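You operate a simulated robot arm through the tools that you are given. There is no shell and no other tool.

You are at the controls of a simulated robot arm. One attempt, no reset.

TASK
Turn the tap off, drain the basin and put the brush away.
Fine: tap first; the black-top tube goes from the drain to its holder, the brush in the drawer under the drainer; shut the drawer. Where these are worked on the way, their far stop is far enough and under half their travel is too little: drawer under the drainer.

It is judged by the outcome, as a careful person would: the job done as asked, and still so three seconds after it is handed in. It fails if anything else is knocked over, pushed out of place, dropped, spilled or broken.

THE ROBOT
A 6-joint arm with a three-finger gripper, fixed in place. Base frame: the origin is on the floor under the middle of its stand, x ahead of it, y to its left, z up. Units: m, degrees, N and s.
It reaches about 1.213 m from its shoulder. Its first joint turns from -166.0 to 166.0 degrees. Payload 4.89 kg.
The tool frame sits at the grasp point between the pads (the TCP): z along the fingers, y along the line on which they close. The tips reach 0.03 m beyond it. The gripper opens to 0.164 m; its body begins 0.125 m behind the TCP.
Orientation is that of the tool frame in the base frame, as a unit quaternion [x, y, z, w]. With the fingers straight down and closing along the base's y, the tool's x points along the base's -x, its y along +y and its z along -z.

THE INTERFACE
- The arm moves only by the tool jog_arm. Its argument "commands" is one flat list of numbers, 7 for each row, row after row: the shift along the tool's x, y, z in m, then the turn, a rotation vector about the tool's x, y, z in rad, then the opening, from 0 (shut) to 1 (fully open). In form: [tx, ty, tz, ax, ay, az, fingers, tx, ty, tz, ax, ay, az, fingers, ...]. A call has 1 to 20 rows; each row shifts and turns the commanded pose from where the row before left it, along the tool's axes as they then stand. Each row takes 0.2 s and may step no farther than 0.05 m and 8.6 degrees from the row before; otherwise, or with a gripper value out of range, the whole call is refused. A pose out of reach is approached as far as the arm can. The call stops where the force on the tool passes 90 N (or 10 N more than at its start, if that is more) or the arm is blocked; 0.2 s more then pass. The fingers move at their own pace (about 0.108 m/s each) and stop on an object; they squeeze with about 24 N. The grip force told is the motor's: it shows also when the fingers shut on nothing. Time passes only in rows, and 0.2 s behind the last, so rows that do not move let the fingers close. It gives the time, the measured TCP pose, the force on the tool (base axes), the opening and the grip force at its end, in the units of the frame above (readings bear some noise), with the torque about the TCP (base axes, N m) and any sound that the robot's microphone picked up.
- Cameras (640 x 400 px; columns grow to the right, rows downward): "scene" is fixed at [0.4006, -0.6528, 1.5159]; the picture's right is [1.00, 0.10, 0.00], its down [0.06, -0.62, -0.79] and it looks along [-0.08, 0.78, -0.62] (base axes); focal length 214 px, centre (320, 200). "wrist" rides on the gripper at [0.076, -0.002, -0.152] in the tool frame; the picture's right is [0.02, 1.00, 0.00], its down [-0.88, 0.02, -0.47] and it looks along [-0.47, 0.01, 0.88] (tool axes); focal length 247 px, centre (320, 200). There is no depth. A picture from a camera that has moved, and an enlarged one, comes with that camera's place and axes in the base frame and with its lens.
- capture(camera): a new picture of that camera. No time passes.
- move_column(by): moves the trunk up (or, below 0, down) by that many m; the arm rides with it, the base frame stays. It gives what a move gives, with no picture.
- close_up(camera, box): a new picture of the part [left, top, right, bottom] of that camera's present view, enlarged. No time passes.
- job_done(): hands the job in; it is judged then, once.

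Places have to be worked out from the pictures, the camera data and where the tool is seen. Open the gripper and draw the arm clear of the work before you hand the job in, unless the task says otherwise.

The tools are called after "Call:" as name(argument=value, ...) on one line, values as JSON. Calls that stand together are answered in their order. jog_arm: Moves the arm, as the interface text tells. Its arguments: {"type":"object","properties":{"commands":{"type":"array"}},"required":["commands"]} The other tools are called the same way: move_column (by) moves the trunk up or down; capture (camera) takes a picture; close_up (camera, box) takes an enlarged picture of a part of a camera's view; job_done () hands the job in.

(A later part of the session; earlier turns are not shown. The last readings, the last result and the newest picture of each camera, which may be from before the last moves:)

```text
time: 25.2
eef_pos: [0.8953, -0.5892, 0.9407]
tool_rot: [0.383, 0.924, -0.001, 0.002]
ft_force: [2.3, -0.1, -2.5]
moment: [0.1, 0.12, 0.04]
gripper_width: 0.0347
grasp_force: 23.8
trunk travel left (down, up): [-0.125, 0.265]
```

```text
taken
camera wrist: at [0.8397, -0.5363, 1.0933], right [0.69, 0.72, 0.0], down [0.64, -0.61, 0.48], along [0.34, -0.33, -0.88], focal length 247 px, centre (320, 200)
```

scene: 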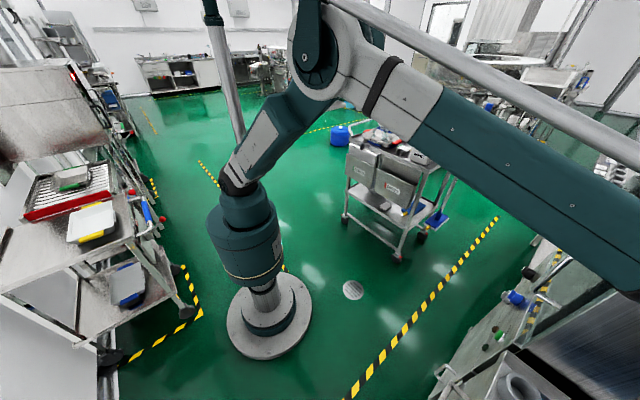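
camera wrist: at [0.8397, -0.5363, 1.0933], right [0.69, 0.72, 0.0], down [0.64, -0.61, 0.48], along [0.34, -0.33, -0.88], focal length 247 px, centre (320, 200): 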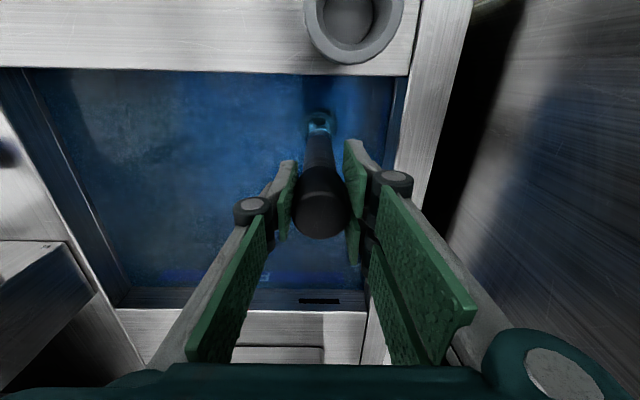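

The tube is coming up freely. I lift it 0.24 m more to clear the holder.

Call:
jog_arm(commands=[0, 0, -0.03, 0, 0, 0, 0, 0, 0, -0.035, 0, 0, 0, 0, 0, 0, -0.035, 0, 0, 0, 0, 0, 0, -0.035, 0, 0, 0, 0, 0, 0, -0.035, 0, 0, 0, 0, 0, 0, -0.035, 0, 0, 0, 0, 0, 0, -0.03, 0, 0, 0, 0, 0, 0, -0.01, 0, 0, 0, 0])

Call:
capture(camera="wrist")

Call:
close_up(camera="wrist", box=[250, 20, 400, 240])

```text
time: 27.0
eef_pos: [0.8916, -0.5916, 1.1891]
tool_rot: [0.383, 0.924, 0.0, 0.001]
ft_force: [0.3, 0.0, -0.9]
moment: [0.03, 0.02, 0.03]
gripper_width: 0.0346
grasp_force: 24.3
trunk travel left (down, up): [-0.125, 0.265]
```

```text
taken
camera wrist: at [0.8361, -0.5379, 1.3409], right [0.69, 0.72, 0.0], down [0.64, -0.61, 0.48], along [0.34, -0.33, -0.88], focal length 247 px, centre (320, 200)
```

wrist: 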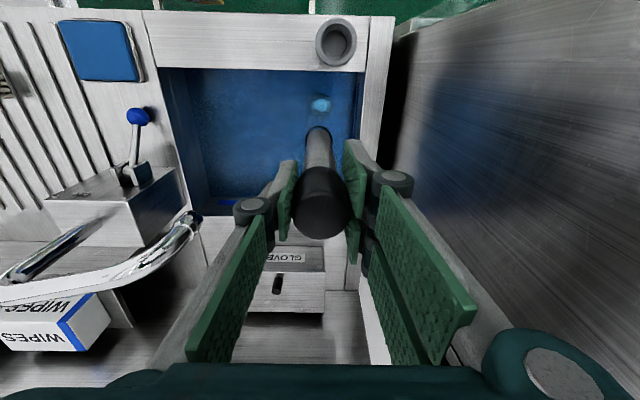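

```text
1.82 times, centred on (325, 130) of wrist
camera zoom: at [0.8361, -0.5379, 1.3409], right [0.69, 0.72, 0.0], down [0.64, -0.61, 0.48], along [0.34, -0.33, -0.88], focal length 449 px, centre (311, 327)
```

zoom: 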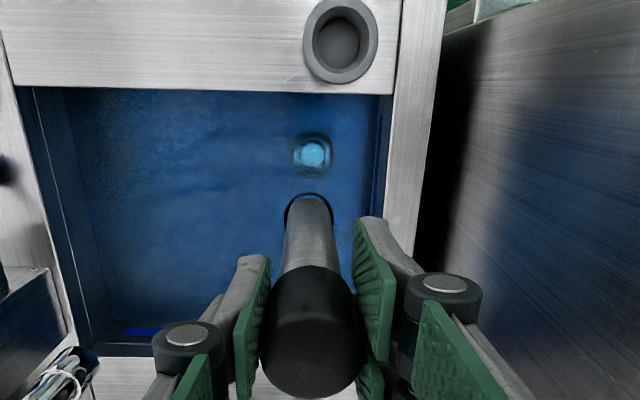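

The tube (≈0.16 m long) hangs straight and the basin is draining. I move it over the holder at this height, then check alignment.

Call:
jog_arm(commands=[0.028, 0.0047, 0, 0, 0, 0, 0, 0.028, 0.0047, 0, 0, 0, 0, 0, 0.028, 0.0047, 0, 0, 0, 0, 0, 0.0282, 0.0048, 0, 0, 0, 0, 0, 0, 0, 0.03, 0, 0, 0, 0, 0, 0, 0.03, 0, 0, 0, 0, 0, 0, 0.03, 0, 0, 0, 0, 0, 0, 0, 0, 0, 0, 0])

Call:
capture(camera="wrist")

Call:
close_up(camera="wrist", box=[260, 80, 400, 260])

Call:
close_up(camera="scene", box=[440, 280, 640, 400])

```text
time: 28.8
eef_pos: [0.8274, -0.4975, 1.0972]
tool_rot: [0.383, 0.924, -0.001, 0.002]
ft_force: [0.5, 0.2, -2.6]
moment: [0.03, 0.08, 0.02]
gripper_width: 0.0346
grasp_force: 23.6
trunk travel left (down, up): [-0.125, 0.265]
```

```text
taken
camera wrist: at [0.772, -0.4444, 1.2499], right [0.69, 0.72, 0.0], down [0.64, -0.61, 0.48], along [0.34, -0.33, -0.88], focal length 247 px, centre (320, 200)
```

wrist: 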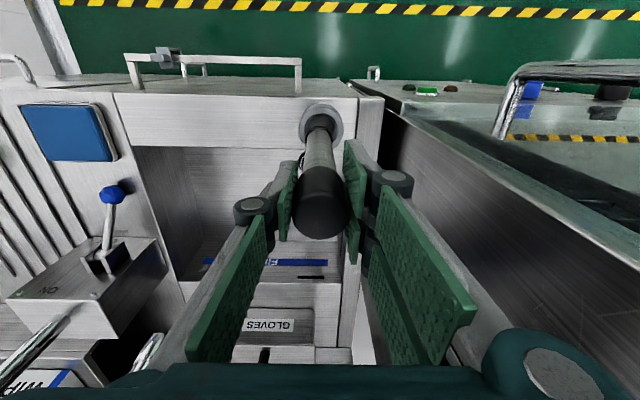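

```text
2.22 times, centred on (330, 170) of wrist
camera zoom: at [0.772, -0.4444, 1.2499], right [0.69, 0.72, 0.0], down [0.64, -0.61, 0.48], along [0.34, -0.33, -0.88], focal length 549 px, centre (298, 267)
```

zoom: 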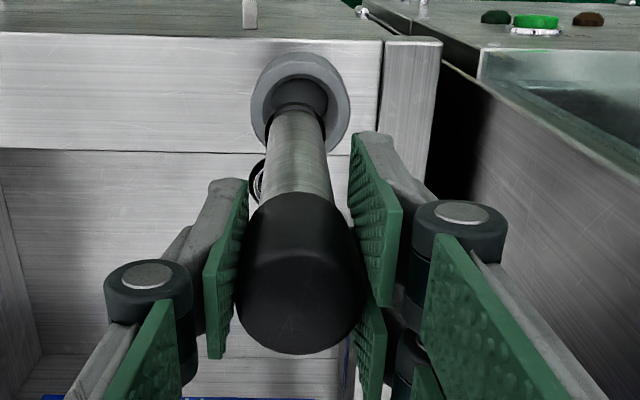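

```text
3.20 times, centred on (540, 340) of scene
camera zoom: at [0.4006, -0.6528, 1.5159], right [1.0, 0.1, 0.0], down [0.06, -0.62, -0.79], along [-0.08, 0.78, -0.62], focal length 686 px, centre (-384, -248)
```

zoom: 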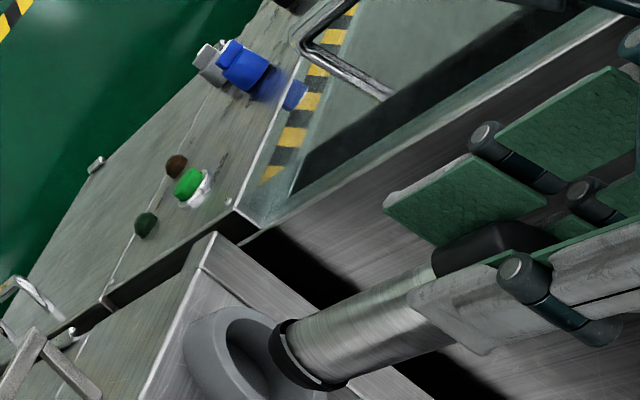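

The basin has drained and the tube is over the holder. I lower to just above its rim to check concentricity more directly.

Call:
jog_arm(commands=[0, 0, 0.02, 0, 0, 0, 0, 0, 0, 0.02, 0, 0, 0, 0, 0, 0, 0, 0, 0, 0, 0])

Call:
close_up(camera="wrist", box=[270, 70, 380, 170])

Call:
close_up(camera="scene", box=[480, 330, 600, 400])

```text
time: 29.6
eef_pos: [0.8281, -0.497, 1.0568]
tool_rot: [0.383, 0.924, 0.0, 0.002]
ft_force: [-0.7, -0.2, -0.5]
moment: [0.03, 0.01, 0.0]
gripper_width: 0.0345
grasp_force: 23.9
trunk travel left (down, up): [-0.125, 0.265]
```

```text
4.00 times, centred on (325, 120) of wrist
camera zoom: at [0.7718, -0.4435, 1.2094], right [0.69, 0.72, 0.0], down [0.64, -0.61, 0.48], along [0.34, -0.33, -0.88], focal length 988 px, centre (300, 520)
```

zoom: 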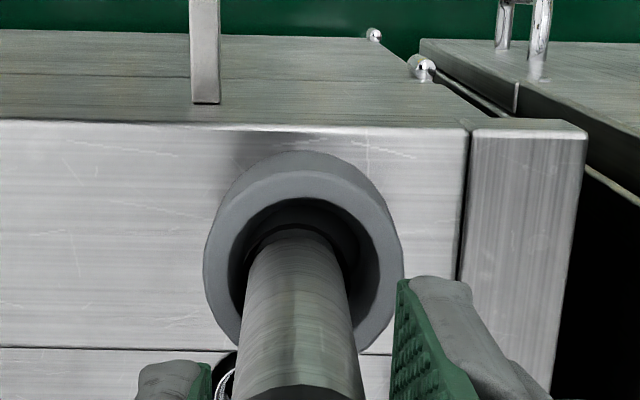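

```text
5.33 times, centred on (540, 365) of scene
camera zoom: at [0.4006, -0.6528, 1.5159], right [1.0, 0.1, 0.0], down [0.06, -0.62, -0.79], along [-0.08, 0.78, -0.62], focal length 1144 px, centre (-853, -680)
```

zoom: 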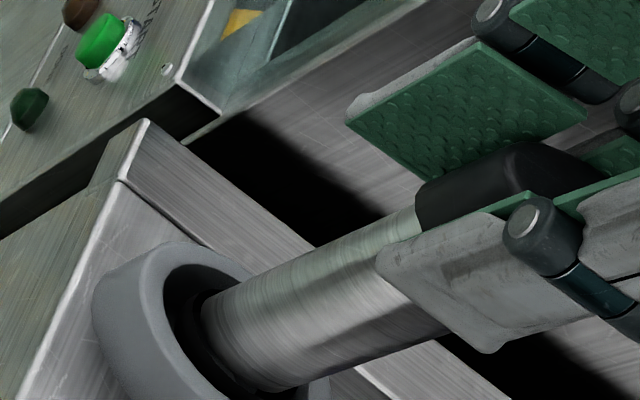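

The tube end sits within the holder's opening, about 2 mm to the left. I nudge it right 2 mm and lower in small steps watching side forces.

Call:
jog_arm(commands=[0, 0.002, 0.005, 0, 0, 0, 0, 0, 0, 0.008, 0, 0, 0, 0, 0, 0, 0.008, 0, 0, 0, 0])

Call:
close_up(camera="wrist", box=[270, 70, 380, 170])

Call:
close_up(camera="scene", box=[480, 330, 600, 400])

```text
time: 30.4
eef_pos: [0.8282, -0.4944, 1.0367]
tool_rot: [0.383, 0.924, 0.0, 0.001]
ft_force: [0.6, 0.1, -1.0]
moment: [-0.01, -0.03, 0.02]
gripper_width: 0.0344
grasp_force: 24.0
trunk travel left (down, up): [-0.125, 0.265]
```

```text
4.00 times, centred on (325, 120) of wrist
camera zoom: at [0.7728, -0.4414, 1.1889], right [0.69, 0.72, 0.0], down [0.64, -0.61, 0.48], along [0.34, -0.33, -0.88], focal length 988 px, centre (300, 520)
```

zoom: 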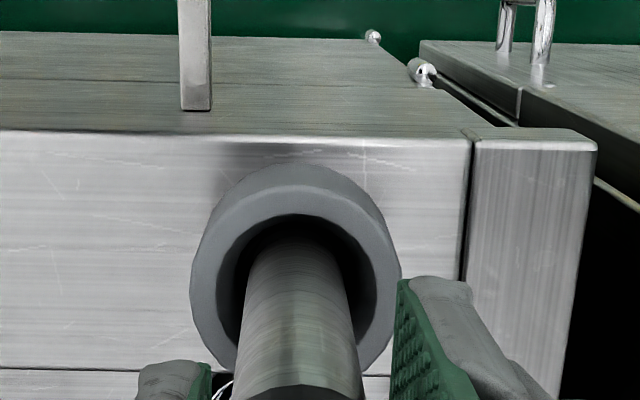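

```text
5.33 times, centred on (540, 365) of scene
camera zoom: at [0.4006, -0.6528, 1.5159], right [1.0, 0.1, 0.0], down [0.06, -0.62, -0.79], along [-0.08, 0.78, -0.62], focal length 1144 px, centre (-853, -680)
```

zoom: 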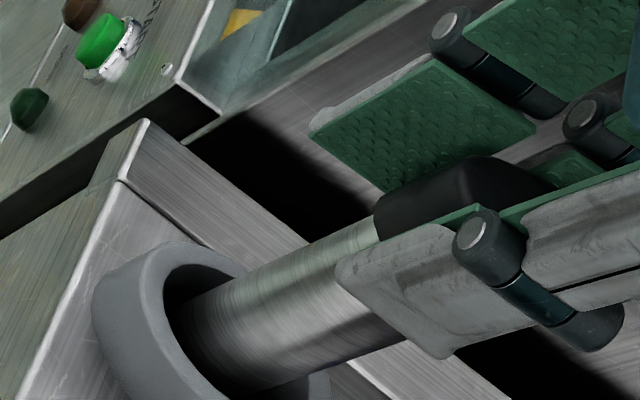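

The tube is entering cleanly and centred. I keep lowering until it touches the bottom of the holder.

Call:
jog_arm(commands=[0, 0, 0.01, 0, 0, 0, 0, 0, 0, 0.01, 0, 0, 0, 0])

Call:
jog_arm(commands=[0, 0, 0.007, 0, 0, 0, 0])

Call:
jog_arm(commands=[0, 0, 0.006, 0, 0, 0, 0])

```text
time: 31.0
eef_pos: [0.8283, -0.4951, 1.0156]
tool_rot: [0.383, 0.924, -0.001, 0.003]
ft_force: [0.2, -1.2, 17.0]
moment: [-0.18, -0.23, 0.02]
gripper_width: 0.0339
grasp_force: 23.7
trunk travel left (down, up): [-0.125, 0.265]
```

```text
time: 31.4
eef_pos: [0.8284, -0.4956, 1.0093]
tool_rot: [0.383, 0.924, 0.0, 0.003]
ft_force: [-0.1, -1.1, 18.7]
moment: [-0.12, -0.15, -0.01]
gripper_width: 0.0334
grasp_force: 24.0
trunk travel left (down, up): [-0.125, 0.265]
```

```text
time: 31.8
eef_pos: [0.828, -0.4954, 1.0015]
tool_rot: [0.382, 0.924, -0.001, 0.003]
ft_force: [-1.3, -1.3, 18.4]
moment: [-0.17, -0.06, -0.02]
gripper_width: 0.0331
grasp_force: 23.5
trunk travel left (down, up): [-0.125, 0.265]
```

Force jumped to ~17–19 N and stays: the tube has bottomed out and the pads are sliding on it. I look before releasing.

Call:
close_up(camera="wrist", box=[240, 60, 400, 260])

Call:
close_up(camera="scene", box=[480, 320, 620, 400])

```text
2.00 times, centred on (320, 160) of wrist
camera zoom: at [0.7722, -0.442, 1.1552], right [0.69, 0.72, 0.0], down [0.63, -0.61, 0.48], along [0.34, -0.33, -0.88], focal length 494 px, centre (320, 280)
```

zoom: 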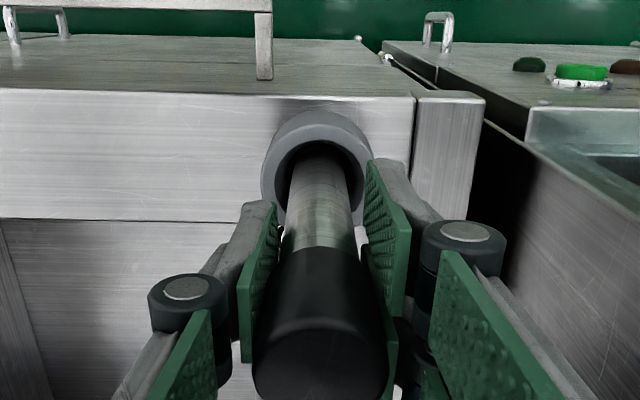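

```text
4.57 times, centred on (550, 360) of scene
camera zoom: at [0.4006, -0.6528, 1.5159], right [1.0, 0.1, 0.0], down [0.06, -0.62, -0.79], along [-0.08, 0.78, -0.62], focal length 980 px, centre (-731, -531)
```

zoom: 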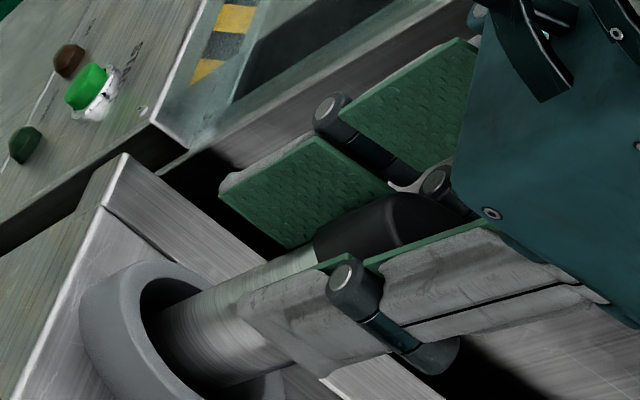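

The tube stands upright inside the holder. I open the fingers moderately and then rise straight up.

Call:
jog_arm(commands=[0, 0, -0.002, 0, 0, 0, 0.24, 0, 0, 0, 0, 0, 0, 0.35, 0, 0, 0, 0, 0, 0, 0.5, 0, 0, 0, 0, 0, 0, 0.5])

Call:
capture(camera="wrist")

```text
time: 32.8
eef_pos: [0.8286, -0.496, 1.0041]
tool_rot: [0.382, 0.924, 0.0, 0.002]
ft_force: [0.2, 0.1, -0.2]
moment: [-0.02, 0.01, 0.02]
gripper_width: 0.082
grasp_force: 0.1
trunk travel left (down, up): [-0.125, 0.265]
```

```text
taken
camera wrist: at [0.773, -0.443, 1.157], right [0.69, 0.72, 0.0], down [0.64, -0.61, 0.48], along [0.34, -0.33, -0.88], focal length 247 px, centre (320, 200)
```

wrist: 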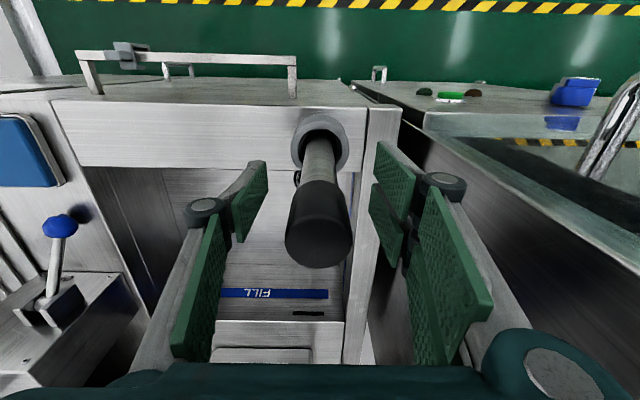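

Tube released and standing. I rise straight up clear of it.

Call:
jog_arm(commands=[0, 0, -0.02, 0, 0, 0, 0.5, 0, 0, -0.04, 0, 0, 0, 0.5, 0, 0, -0.045, 0, 0, 0, 0.5, 0, 0, -0.045, 0, 0, 0, 0.5, 0, 0, -0.045, 0, 0, 0, 0.5, 0, 0, -0.045, 0, 0, 0, 0.5, 0, 0, -0.045, 0, 0, 0, 0.5, 0, 0, -0.02, 0, 0, 0, 0.5])

Call:
capture(camera="wrist")

Call:
close_up(camera="scene", box=[420, 260, 640, 400])

```text
time: 34.6
eef_pos: [0.8303, -0.4957, 1.3092]
tool_rot: [0.382, 0.924, -0.001, 0.001]
ft_force: [0.2, 0.0, -0.4]
moment: [0.06, 0.03, 0.0]
gripper_width: 0.0821
grasp_force: 0.0
trunk travel left (down, up): [-0.125, 0.265]
```

```text
taken
camera wrist: at [0.7746, -0.4425, 1.4621], right [0.69, 0.72, 0.0], down [0.64, -0.61, 0.48], along [0.34, -0.33, -0.88], focal length 247 px, centre (320, 200)
```

wrist: 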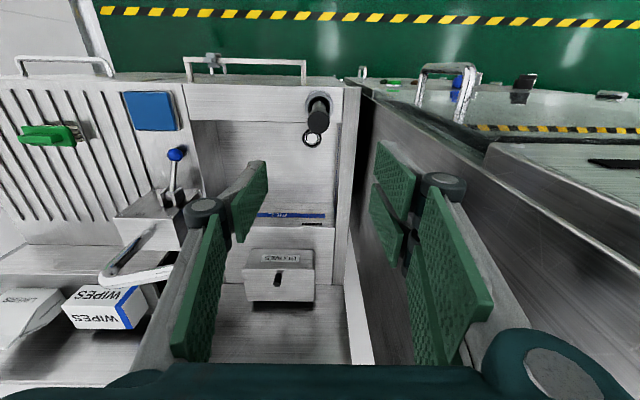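

```text
2.86 times, centred on (530, 330) of scene
camera zoom: at [0.4006, -0.6528, 1.5159], right [1.0, 0.1, 0.0], down [0.06, -0.62, -0.79], along [-0.08, 0.78, -0.62], focal length 613 px, centre (-280, -171)
```

zoom: 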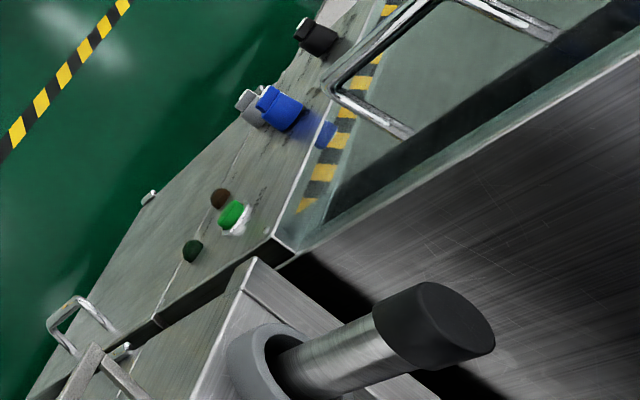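

The tube stands in its holder and the basin is empty. Next I move across, in front of the drainer, to view the drawer and its handle.

Call:
jog_arm(commands=[0.0211, -0.041, 0, 0, 0, 0, 0.5, 0.0211, -0.041, 0, 0, 0, 0, 0.5, 0.0211, -0.041, 0, 0, 0, 0, 0.5, 0.0211, -0.041, 0, 0, 0, 0, 0.5, 0.0211, -0.041, 0, 0, 0, 0, 0.5, 0.0211, -0.041, 0, 0, 0, 0, 0.5, 0.0211, -0.041, 0.01, 0, 0, 0, 0.5, 0.0211, -0.041, 0.01, 0, 0, 0, 0.5, 0.0211, -0.041, 0.01, 0, 0, 0, 0.5, 0.0211, -0.041, 0.01, 0, 0, 0, 0.5, 0.0211, -0.041, 0.01, 0, 0, 0, 0.5, 0.0211, -0.041, 0.01, 0, 0, 0, 0.5, 0.0211, -0.041, 0.01, 0, 0, 0, 0.5, 0.0211, -0.041, 0.01, 0, 0, 0, 0.5, 0.0211, -0.041, 0.01, 0, 0, 0, 0.5])

Call:
capture(camera="wrist")

Call:
capture(camera="scene")

```text
time: 37.8
eef_pos: [0.1734, -0.706, 1.2173]
tool_rot: [0.382, 0.924, -0.002, 0.002]
ft_force: [1.1, 0.8, 0.4]
moment: [-0.11, 0.25, 0.02]
gripper_width: 0.0822
grasp_force: 0.0
trunk travel left (down, up): [-0.125, 0.265]
```

```text
taken
camera wrist: at [0.117, -0.6524, 1.3709], right [0.69, 0.72, 0.0], down [0.64, -0.61, 0.48], along [0.34, -0.33, -0.88], focal length 247 px, centre (320, 200)
```

wrist: 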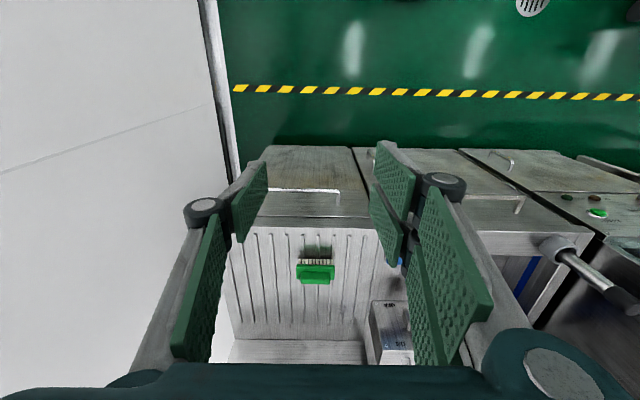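

```text
taken
```

scene: 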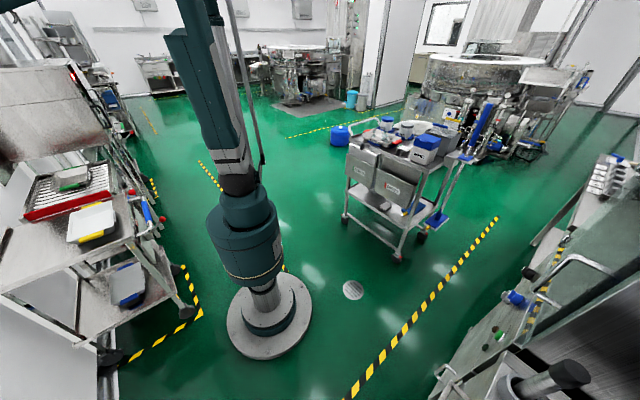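

I enlarge the drawer front and handle.

Call:
close_up(camera="wrist", box=[240, 140, 380, 240])

Call:
close_up(camera="wrist", box=[270, 230, 370, 310])

```text
4.00 times, centred on (310, 190) of wrist
camera zoom: at [0.117, -0.6524, 1.3709], right [0.69, 0.72, 0.0], down [0.64, -0.61, 0.48], along [0.34, -0.33, -0.88], focal length 988 px, centre (360, 240)
```

zoom: 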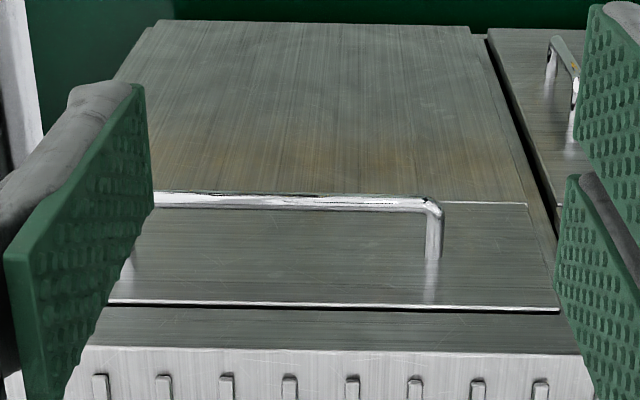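

```text
5.00 times, centred on (320, 270) of wrist
camera zoom: at [0.117, -0.6524, 1.3709], right [0.69, 0.72, 0.0], down [0.64, -0.61, 0.48], along [0.34, -0.33, -0.88], focal length 1235 px, centre (320, -150)
```

zoom: 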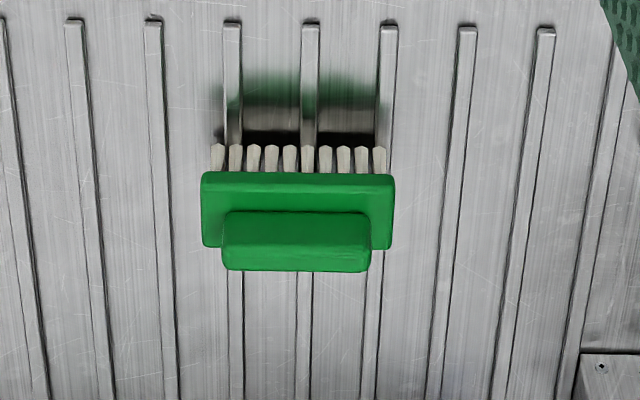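

Handle bar worked out: from f≈-0.54 to -0.32, i.e. centre ≈(0.303,-0.914), z≈0.7235, standing ≈0.046 m off the drawer front (drawer front z 0.635–0.80). I'll grasp it with a horizontal tool; first I roll the vertical tool −90° about its axis here, in free space.

Call:
jog_arm(commands=[0, 0, 0, 0, 0, -0.1428, 0.5, 0, 0, 0, 0, 0, -0.1428, 0.5, 0, 0, 0, 0, 0, -0.1428, 0.5, 0, 0, 0, 0, 0, -0.1428, 0.5, 0, 0, 0, 0, 0, -0.1428, 0.5, 0, 0, 0, 0, 0, -0.1428, 0.5, 0, 0, 0, 0, 0, -0.1428, 0.5, 0, 0, 0, 0, 0, -0.1428, 0.5, 0, 0, 0, 0, 0, -0.1428, 0.5, 0, 0, 0, 0, 0, -0.1428, 0.5, 0, 0, 0, 0, 0, -0.1428, 0.5])

Call:
capture(camera="wrist")

Call:
capture(camera="scene")

```text
time: 40.2
eef_pos: [0.1703, -0.7077, 1.2189]
tool_rot: [-0.383, 0.924, -0.003, 0.0]
ft_force: [-0.2, 0.6, -0.4]
moment: [0.05, 0.03, -0.03]
gripper_width: 0.0821
grasp_force: 0.1
trunk travel left (down, up): [-0.125, 0.265]
```

```text
taken
camera wrist: at [0.1168, -0.7617, 1.3717], right [-0.72, 0.69, 0.0], down [0.61, 0.64, 0.47], along [0.33, 0.34, -0.88], focal length 247 px, centre (320, 200)
```

wrist: 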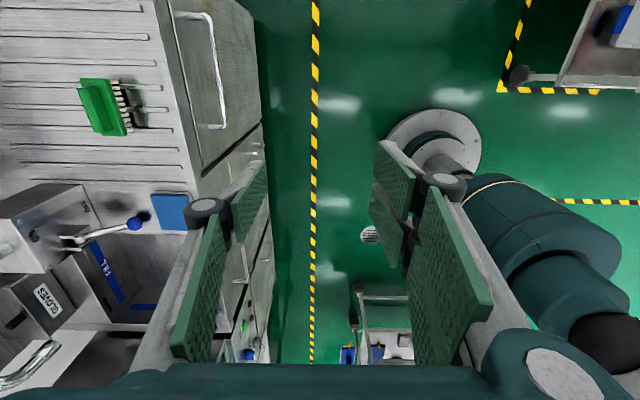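

```text
taken
```

scene: 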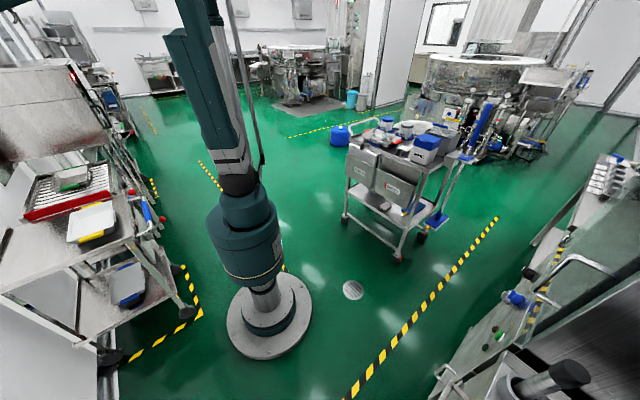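

The roll worked without any block; tool y now points away from the sink. I now tilt progressively toward horizontal while descending in front of the drawer, stopping midway to check.

Call:
jog_arm(commands=[0.0065, 0, 0.035, 0.1, 0, 0, 0.5, 0.0065, 0.0035, 0.0348, 0.1, 0, 0, 0.5, 0.0065, 0.007, 0.0343, 0.1, 0, 0, 0.5, 0.0065, 0.0103, 0.0334, 0.1, 0, 0, 0.5, 0.0065, 0.0136, 0.0322, 0.1, 0, 0, 0.5, 0.0065, 0.0168, 0.0307, 0.1, 0, 0, 0.5, 0.0065, 0.0198, 0.0289, 0.1, 0, 0, 0.5, 0.0065, 0.0226, 0.0268, 0.1, 0, 0, 0.5])

Call:
capture(camera="wrist")

Call:
capture(camera="scene")

```text
time: 42.0
eef_pos: [0.1338, -0.7437, 0.9363]
tool_rot: [-0.352, 0.85, -0.363, 0.151]
ft_force: [0.9, 2.4, 0.2]
moment: [-0.14, 0.15, -0.23]
gripper_width: 0.0822
grasp_force: 0.1
trunk travel left (down, up): [-0.125, 0.265]
```

```text
taken
camera wrist: at [0.0028, -0.7206, 1.0442], right [-0.51, 0.47, -0.72], down [0.37, 0.87, 0.31], along [0.78, -0.11, -0.62], focal length 247 px, centre (320, 200)
```

wrist: 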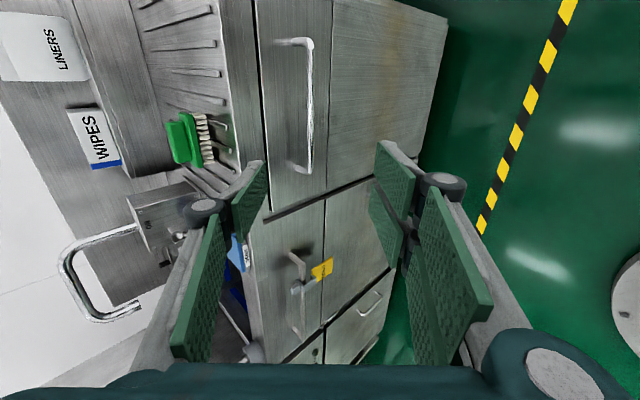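

```text
taken
```

scene: 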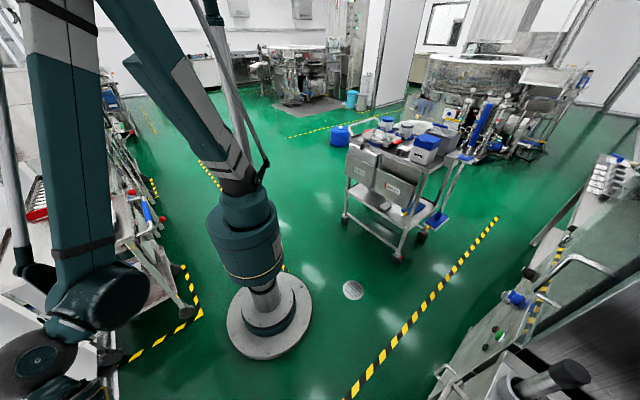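

The tilt goes well with no blockage; the drawer handle is visible ahead. I finish tilting to horizontal and come down to handle height, still ~0.14 m short of the bar.

Call:
jog_arm(commands=[0, 0.0104, 0.0275, 0.0964, 0, 0, 0.5, 0, 0.013, 0.0264, 0.0964, 0, 0, 0.5, 0, 0.0155, 0.025, 0.0964, 0, 0, 0.5, 0, 0.0178, 0.0234, 0.0964, 0, 0, 0.5, 0, 0.02, 0.0216, 0.0964, 0, 0, 0.5, 0, 0.0219, 0.0196, 0.0964, 0, 0, 0.5, 0, 0.0237, 0.0174, 0.0964, 0, 0, 0.5, 0, 0.0253, 0.015, 0.0964, 0, 0, 0.5])

Call:
capture(camera="wrist")

Call:
capture(camera="scene")

```text
time: 43.8
eef_pos: [0.202, -0.9323, 0.8434]
tool_rot: [-0.259, 0.688, -0.62, 0.275]
ft_force: [0.6, 0.1, 0.4]
moment: [0.02, -0.01, -0.05]
gripper_width: 0.0822
grasp_force: 0.1
out of reach, approached as far as the arm can: row 3, 4, 5, 6, 7, 8
trunk travel left (down, up): [-0.125, 0.265]
```

```text
taken
camera wrist: at [0.0406, -0.878, 0.8543], right [-0.03, 0.08, -1.0], down [0.3, 0.95, 0.07], along [0.95, -0.29, -0.05], focal length 247 px, centre (320, 200)
```

wrist: 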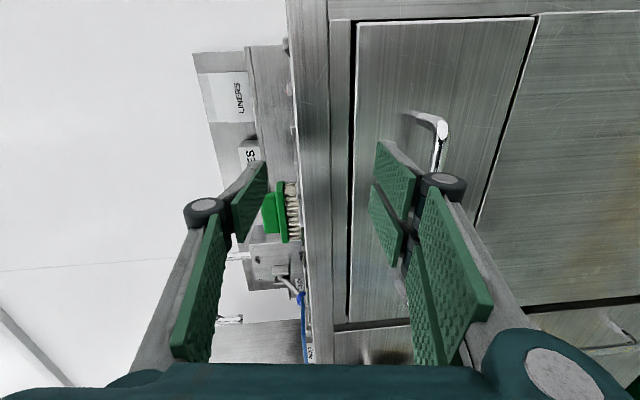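

```text
taken
```

scene: 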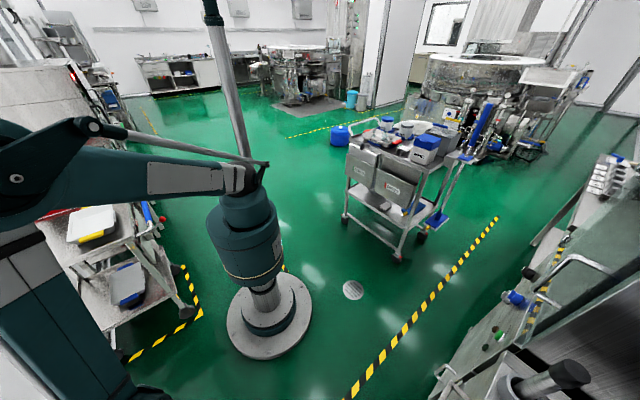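

The last rows were out of reach; the arm stopped near-horizontal at in≈0.80, f≈-0.52, z≈0.843 with nothing touched (forces ~0). Lowering the trunk 0.12 m brings the tool right to handle height (0.7235) with the tips still short of the bar, so I do that.

Call:
move_column(by=-0.06)

Call:
capture(camera="wrist")

```text
time: 44.8
eef_pos: [0.2019, -0.933, 0.7841]
tool_rot: [-0.259, 0.687, -0.62, 0.276]
ft_force: [-0.3, 0.5, 0.4]
moment: [-0.03, 0.02, -0.01]
gripper_width: 0.082
grasp_force: 0.0
trunk travel left (down, up): [-0.065, 0.325]
```

```text
taken
camera wrist: at [0.0401, -0.878, 0.7945], right [-0.03, 0.08, -1.0], down [0.3, 0.95, 0.07], along [0.95, -0.29, -0.05], focal length 247 px, centre (320, 200)
```

wrist: 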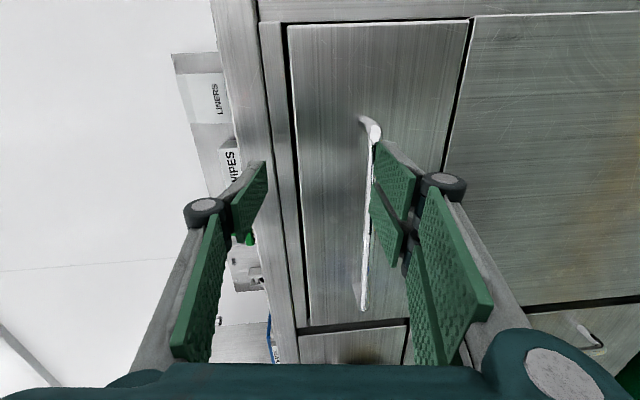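

The arm rides with the trunk; the bar shows at z≈0.727–0.730. I lower the trunk a further 0.056 m so the fingers straddle the bar height.

Call:
move_column(by=-0.056)

Call:
capture(camera="wrist")

```text
time: 45.7
eef_pos: [0.2019, -0.9326, 0.7276]
tool_rot: [-0.259, 0.687, -0.62, 0.275]
ft_force: [0.2, -1.1, 0.4]
moment: [0.01, -0.01, 0.02]
gripper_width: 0.082
grasp_force: 0.0
trunk travel left (down, up): [-0.009, 0.381]
```

```text
taken
camera wrist: at [0.0401, -0.878, 0.7385], right [-0.03, 0.08, -1.0], down [0.3, 0.95, 0.07], along [0.95, -0.29, -0.05], focal length 247 px, centre (320, 200)
```

wrist: 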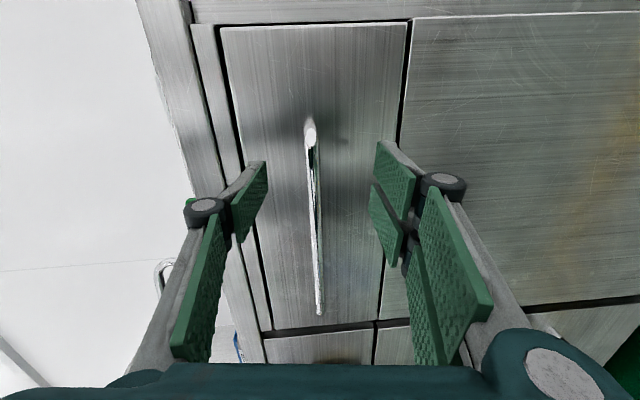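

The bar is centred between the fingers vertically. I test a small move toward the middle of the bar (tool −x) to see that the arm follows from this pose.

Call:
jog_arm(commands=[-0.02, 0, 0, 0, 0, 0, 0.5])

```text
time: 46.1
eef_pos: [0.2156, -0.9278, 0.7368]
tool_rot: [-0.26, 0.689, -0.618, 0.275]
ft_force: [1.0, -0.8, 0.3]
moment: [-0.01, 0.02, 0.01]
gripper_width: 0.0818
grasp_force: 0.0
out of reach, approached as far as the arm can: row 1
trunk travel left (down, up): [-0.009, 0.381]
```

The near-horizontal wrist is at its limit there. I back off slightly and reduce the tilt to about 55° from vertical (tool 35° below horizontal), which still lets the fingers straddle the bar.

Call:
jog_arm(commands=[-0.0135, -0.0114, -0.0085, -0.13, 0, 0, 0.5, -0.0135, -0.0101, -0.0098, -0.13, 0, 0, 0.5, -0.0135, -0.0088, -0.0111, -0.13, 0, 0, 0.5, -0.0135, -0.0073, -0.0121, -0.13, 0, 0, 0.5])

Call:
capture(camera="wrist")

```text
time: 47.1
eef_pos: [0.2312, -0.8728, 0.7862]
tool_rot: [-0.32, 0.825, -0.422, 0.198]
ft_force: [0.4, -2.0, -0.7]
moment: [0.04, -0.13, 0.2]
gripper_width: 0.0821
grasp_force: 0.0
trunk travel left (down, up): [-0.009, 0.381]
```

```text
taken
camera wrist: at [0.0859, -0.8401, 0.87], right [-0.38, 0.42, -0.82], down [0.34, 0.89, 0.3], along [0.86, -0.17, -0.48], focal length 247 px, centre (320, 200)
```

wrist: 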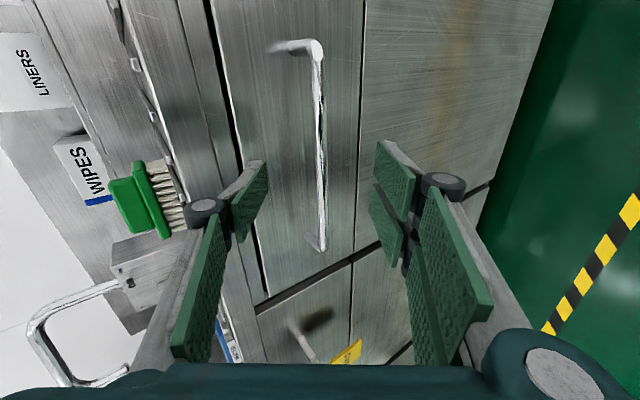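

Good: this pose is fully reachable, and the bar (in≈0.863, z≈0.731) is straight ahead along the tool axis ≈0.087 m. I correct a small roll, narrow the opening to ~0.05 m and approach partway.

Call:
jog_arm(commands=[0, 0, 0, 0, 0, -0.069, 0.31, 0, -0.0007, 0.025, 0, 0, 0, 0.31, 0, -0.0007, 0.025, 0, 0, 0, 0.31])

Call:
capture(camera="wrist")

```text
time: 47.9
eef_pos: [0.2607, -0.8992, 0.7603]
tool_rot: [-0.35, 0.812, -0.429, 0.184]
ft_force: [-0.4, 1.9, 0.9]
moment: [-0.01, 0.05, -0.05]
gripper_width: 0.0508
grasp_force: 0.1
trunk travel left (down, up): [-0.009, 0.381]
```

```text
taken
camera wrist: at [0.118, -0.8693, 0.8483], right [-0.42, 0.37, -0.83], down [0.31, 0.92, 0.25], along [0.85, -0.15, -0.51], focal length 247 px, centre (320, 200)
```

wrist: 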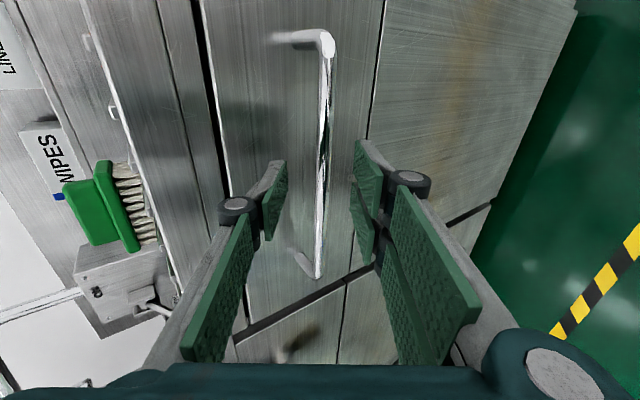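

The bar runs cleanly between the pads. I advance the last 0.04 m along the tool axis and check before closing.

Call:
jog_arm(commands=[0, 0, 0.02, 0, 0, 0.02, 0.31, 0, 0, 0.019, 0, 0, 0.015, 0.31])

Call:
capture(camera="wrist")

```text
time: 48.5
eef_pos: [0.2861, -0.9212, 0.7385]
tool_rot: [-0.335, 0.819, -0.425, 0.192]
ft_force: [-0.1, 0.8, 0.5]
moment: [-0.01, 0.04, -0.06]
gripper_width: 0.0509
grasp_force: 0.0
trunk travel left (down, up): [-0.009, 0.381]
```

```text
taken
camera wrist: at [0.1404, -0.8897, 0.8245], right [-0.4, 0.4, -0.83], down [0.33, 0.9, 0.28], along [0.86, -0.16, -0.49], focal length 247 px, centre (320, 200)
```

wrist: 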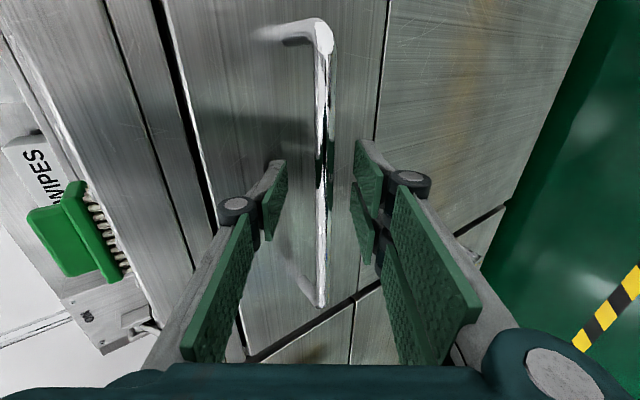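

The bar is between the pads with no contact. I close the gripper on it.

Call:
jog_arm(commands=[0, 0, 0, 0, 0, 0, 0.15, 0, 0, 0, 0, 0, 0, 0, 0, 0, 0, 0, 0, 0, 0, 0, 0, 0, 0, 0, 0, 0])

Call:
close_up(camera="wrist", box=[220, 100, 420, 300])

```text
time: 49.5
eef_pos: [0.2845, -0.9206, 0.7365]
tool_rot: [-0.336, 0.819, -0.423, 0.192]
ft_force: [-23.8, 45.9, -60.0]
moment: [-0.69, 1.91, 1.38]
gripper_width: 0.0132
grasp_force: 44.7
trunk travel left (down, up): [-0.009, 0.381]
```

```text
2.00 times, centred on (320, 200) of wrist
camera zoom: at [0.1401, -0.8896, 0.8221], right [-0.4, 0.4, -0.82], down [0.33, 0.9, 0.28], along [0.85, -0.16, -0.49], focal length 494 px, centre (320, 200)
```

zoom: 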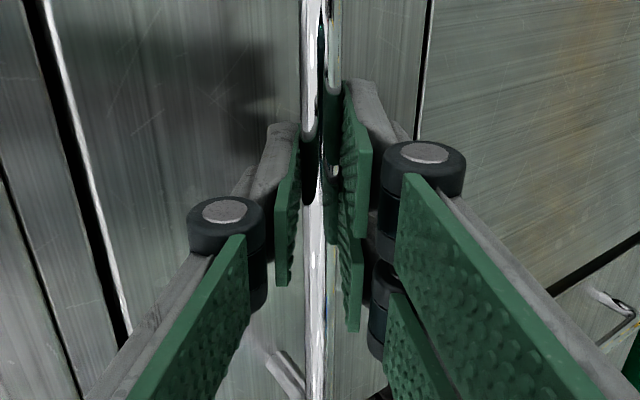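

The bar is gripped (0.013 m) but the grip pulls the tool about 80 N along tool +y, so the centre is a few mm off. I shift +3 mm along tool y to relieve it.

Call:
jog_arm(commands=[0, 0.002, 0, 0, 0, 0, 0])

```text
time: 49.9
eef_pos: [0.2849, -0.9196, 0.7367]
tool_rot: [-0.335, 0.819, -0.425, 0.192]
ft_force: [-22.6, 43.2, -41.5]
moment: [-0.65, 1.63, 1.82]
gripper_width: 0.0135
grasp_force: 44.5
trunk travel left (down, up): [-0.009, 0.381]
```

The load drops; I shift another 3 mm along tool y.

Call:
jog_arm(commands=[0, 0.003, 0, 0, 0, 0, 0])

```text
time: 50.3
eef_pos: [0.2838, -0.9214, 0.7348]
tool_rot: [-0.334, 0.818, -0.427, 0.192]
ft_force: [-3.7, 18.3, -2.8]
moment: [-0.72, 0.93, 2.06]
gripper_width: 0.0133
grasp_force: 45.3
trunk travel left (down, up): [-0.009, 0.381]
```

Load is now small. I start pulling the drawer straight outward, 0.04 m first, watching the force.

Call:
jog_arm(commands=[-0.0001, 0.0056, -0.0083, 0, 0, 0, 0, -0.0001, 0.0056, -0.0083, 0, 0, 0, 0, -0.0001, 0.0112, -0.0165, 0, 0, 0, 0])

Call:
capture(camera="wrist")

```text
time: 51.1
eef_pos: [0.2544, -0.889, 0.7363]
tool_rot: [-0.334, 0.819, -0.426, 0.192]
ft_force: [8.9, 7.5, 33.1]
moment: [-1.17, 0.67, 0.93]
gripper_width: 0.0135
grasp_force: 45.3
trunk travel left (down, up): [-0.009, 0.381]
```

```text
taken
camera wrist: at [0.1101, -0.8594, 0.8211], right [-0.4, 0.4, -0.83], down [0.33, 0.9, 0.28], along [0.86, -0.16, -0.49], focal length 247 px, centre (320, 200)
```

wrist: 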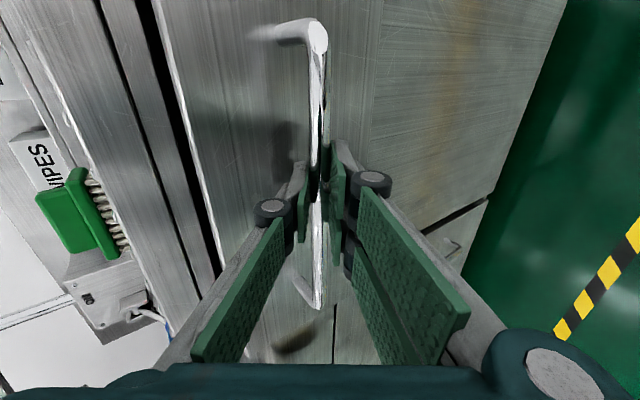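

The drawer is sliding out with the gripper (≈0.044 m). I ease the slight downward bias and continue pulling.

Call:
jog_arm(commands=[-0.0002, 0.01, -0.0173, 0, 0, 0, 0, -0.0002, 0.0112, -0.0165, 0, 0, 0, 0, -0.0002, 0.0112, -0.0165, 0, 0, 0, 0, -0.0002, 0.0112, -0.0165, 0, 0, 0, 0])

Call:
capture(camera="wrist")

```text
time: 52.1
eef_pos: [0.1993, -0.8357, 0.7355]
tool_rot: [-0.336, 0.818, -0.426, 0.192]
ft_force: [5.8, 4.4, 22.3]
moment: [-1.69, 1.3, -0.06]
gripper_width: 0.0133
grasp_force: 45.5
trunk travel left (down, up): [-0.009, 0.381]
```

```text
taken
camera wrist: at [0.0541, -0.8034, 0.8213], right [-0.4, 0.4, -0.83], down [0.33, 0.9, 0.28], along [0.86, -0.16, -0.49], focal length 247 px, centre (320, 200)
```

wrist: 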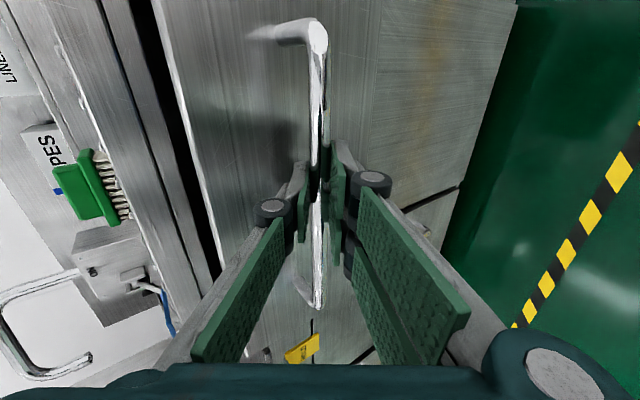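

Pulled ≈0.12 m. Continuing outward another 0.08 m.

Call:
jog_arm(commands=[-0.0002, 0.0105, -0.017, 0, 0, 0, 0, -0.0002, 0.0112, -0.0165, 0, 0, 0, 0, -0.0002, 0.0112, -0.0165, 0, 0, 0, 0, -0.0002, 0.0112, -0.0165, 0, 0, 0, 0])

Call:
capture(camera="wrist")

Call:
capture(camera="scene")

```text
time: 53.1
eef_pos: [0.1449, -0.78, 0.7366]
tool_rot: [-0.334, 0.819, -0.426, 0.192]
ft_force: [-3.9, -5.1, 2.8]
moment: [-1.71, 1.54, -0.03]
gripper_width: 0.013
grasp_force: 44.7
trunk travel left (down, up): [-0.009, 0.381]
```

```text
taken
camera wrist: at [-0.0009, -0.7483, 0.8213], right [-0.4, 0.4, -0.83], down [0.33, 0.9, 0.28], along [0.86, -0.16, -0.49], focal length 247 px, centre (320, 200)
```

wrist: 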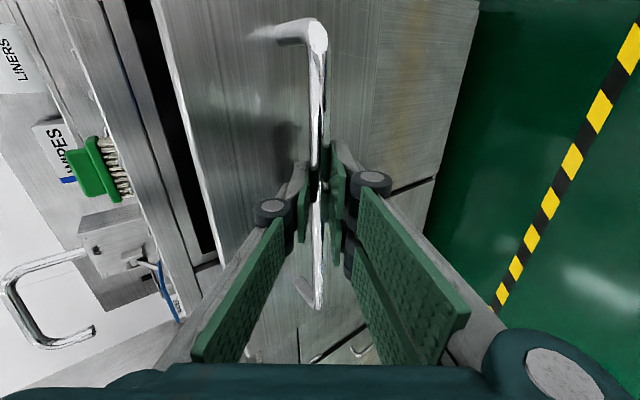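

```text
taken
```

scene: 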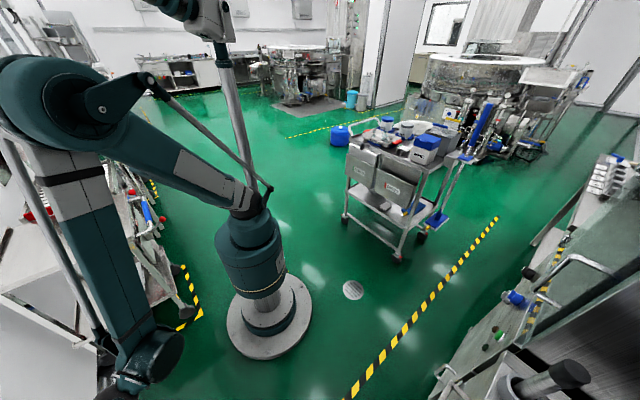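

Opened ≈0.2 m so far with low force. I continue in small steps to find how far it goes, watching for the stop or reach limits.

Call:
jog_arm(commands=[-0.0002, 0.0112, -0.0165, 0, 0, 0, 0, -0.0002, 0.0112, -0.0165, 0, 0, 0, 0])

Call:
jog_arm(commands=[-0.0002, 0.0112, -0.0165, 0, 0, 0, 0, -0.0002, 0.0112, -0.0165, 0, 0, 0, 0])

```text
time: 53.7
eef_pos: [0.1146, -0.7508, 0.735]
tool_rot: [-0.335, 0.819, -0.425, 0.192]
ft_force: [-5.4, -8.3, 1.3]
moment: [-1.48, 1.39, 0.29]
gripper_width: 0.013
grasp_force: 44.5
trunk travel left (down, up): [-0.009, 0.381]
```

```text
time: 54.3
eef_pos: [0.087, -0.7261, 0.7388]
tool_rot: [-0.337, 0.82, -0.422, 0.192]
ft_force: [10.2, 10.3, -63.3]
moment: [-1.0, 2.05, 0.79]
gripper_width: 0.014
grasp_force: 45.6
out of reach, approached as far as the arm can: row 2
trunk travel left (down, up): [-0.009, 0.381]
```

I've reached the arm's limit with the drawer ≈0.27 m out; the bar pulls the tool down a bit. I ease back inward ~1.5 cm to unload, then check.

Call:
jog_arm(commands=[0.0001, -0.0056, 0.0083, 0, 0, 0, 0, 0.0001, -0.0028, 0.0042, 0, 0, 0, 0])

Call:
capture(camera="wrist")

```text
time: 54.9
eef_pos: [0.0969, -0.7373, 0.7397]
tool_rot: [-0.335, 0.819, -0.424, 0.192]
ft_force: [6.2, 9.5, -66.3]
moment: [-0.77, 1.97, 0.89]
gripper_width: 0.0141
grasp_force: 44.9
trunk travel left (down, up): [-0.009, 0.381]
```

```text
taken
camera wrist: at [-0.0481, -0.706, 0.8264], right [-0.4, 0.4, -0.82], down [0.33, 0.9, 0.28], along [0.86, -0.16, -0.49], focal length 247 px, centre (320, 200)
```

wrist: 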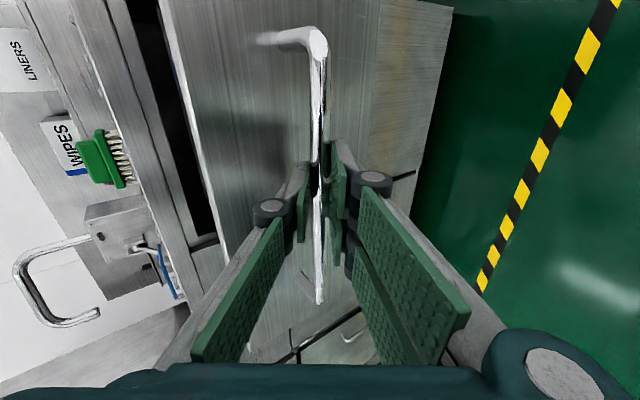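

Relieve the upward bias by lowering 3–4 mm.

Call:
jog_arm(commands=[0, 0.0029, 0.002, 0, 0, 0, 0])

```text
time: 55.3
eef_pos: [0.0971, -0.7362, 0.74]
tool_rot: [-0.335, 0.819, -0.426, 0.192]
ft_force: [0.2, -1.7, -8.9]
moment: [-0.67, 0.93, 1.79]
gripper_width: 0.0132
grasp_force: 44.8
trunk travel left (down, up): [-0.009, 0.381]
```

Unloaded. I open the fingers slightly to 0.05 m to release the bar without touching the drawer front.

Call:
jog_arm(commands=[0, 0, 0, 0, 0, 0, 0.2, 0, 0, 0, 0, 0, 0, 0.31, 0, 0, 0, 0, 0, 0, 0.31])

Call:
jog_arm(commands=[0, 0, -0.012, -0.03, 0, 0, 0.31, 0, 0, -0.012, -0.04, 0, 0, 0.31, 0, 0, -0.012, -0.05, 0, 0, 0.31])

Call:
capture(camera="wrist")

```text
time: 56.1
eef_pos: [0.0956, -0.7356, 0.7388]
tool_rot: [-0.334, 0.819, -0.425, 0.193]
ft_force: [-0.6, -0.1, -0.4]
moment: [-0.01, 0.01, -0.01]
gripper_width: 0.0507
grasp_force: 0.0
trunk travel left (down, up): [-0.009, 0.381]
```

```text
time: 56.9
eef_pos: [0.0752, -0.7162, 0.7607]
tool_rot: [-0.346, 0.843, -0.375, 0.172]
ft_force: [0.8, -1.4, -0.8]
moment: [0.02, -0.01, 0.08]
gripper_width: 0.0508
grasp_force: 0.1
trunk travel left (down, up): [-0.009, 0.381]
```

```text
taken
camera wrist: at [-0.062, -0.6932, 0.8603], right [-0.47, 0.46, -0.75], down [0.35, 0.88, 0.32], along [0.81, -0.11, -0.57], focal length 247 px, centre (320, 200)
```

wrist: 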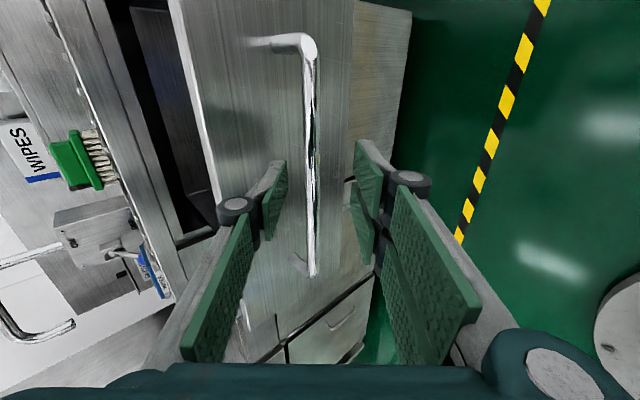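

Bar released cleanly, drawer stays open. I raise the trunk 0.2 m to lift the gripper clear before straightening it.

Call:
move_column(by=0.2)

Call:
jog_arm(commands=[0, 0, 0, -0.14, 0, 0, 0.5, 0, 0, 0, -0.14, 0, 0, 0.5, 0, 0, 0, -0.14, 0, 0, 0.5, 0, 0, 0, -0.14, 0, 0, 0.5, 0, 0, 0, -0.14, 0, 0, 0.5, 0, 0, 0, -0.14, 0, 0, 0.5])

Call:
capture(camera="wrist")

```text
time: 59.1
eef_pos: [0.0753, -0.7163, 0.9593]
tool_rot: [-0.347, 0.843, -0.375, 0.171]
ft_force: [-0.5, 0.4, -0.2]
moment: [0.0, 0.02, -0.01]
gripper_width: 0.0509
grasp_force: 0.1
trunk travel left (down, up): [-0.209, 0.181]
```

```text
time: 60.5
eef_pos: [0.0732, -0.7154, 0.9602]
tool_rot: [-0.385, 0.923, 0.002, 0.016]
ft_force: [-0.4, 0.2, 0.0]
moment: [-0.09, -0.13, 0.04]
gripper_width: 0.0822
grasp_force: 0.1
trunk travel left (down, up): [-0.209, 0.181]
```

```text
taken
camera wrist: at [0.0166, -0.7735, 1.1109], right [-0.73, 0.69, -0.01], down [0.59, 0.63, 0.5], along [0.35, 0.36, -0.87], focal length 247 px, centre (320, 200)
```

wrist: 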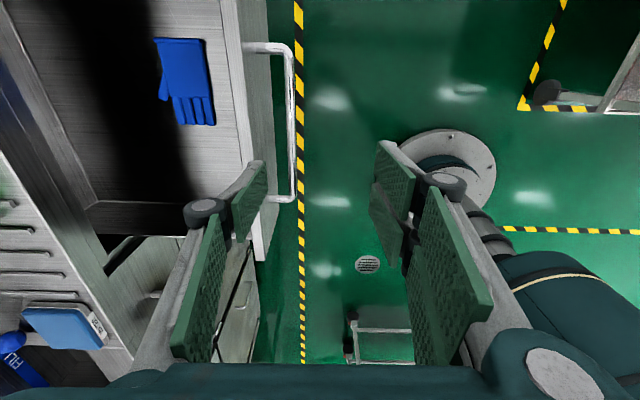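

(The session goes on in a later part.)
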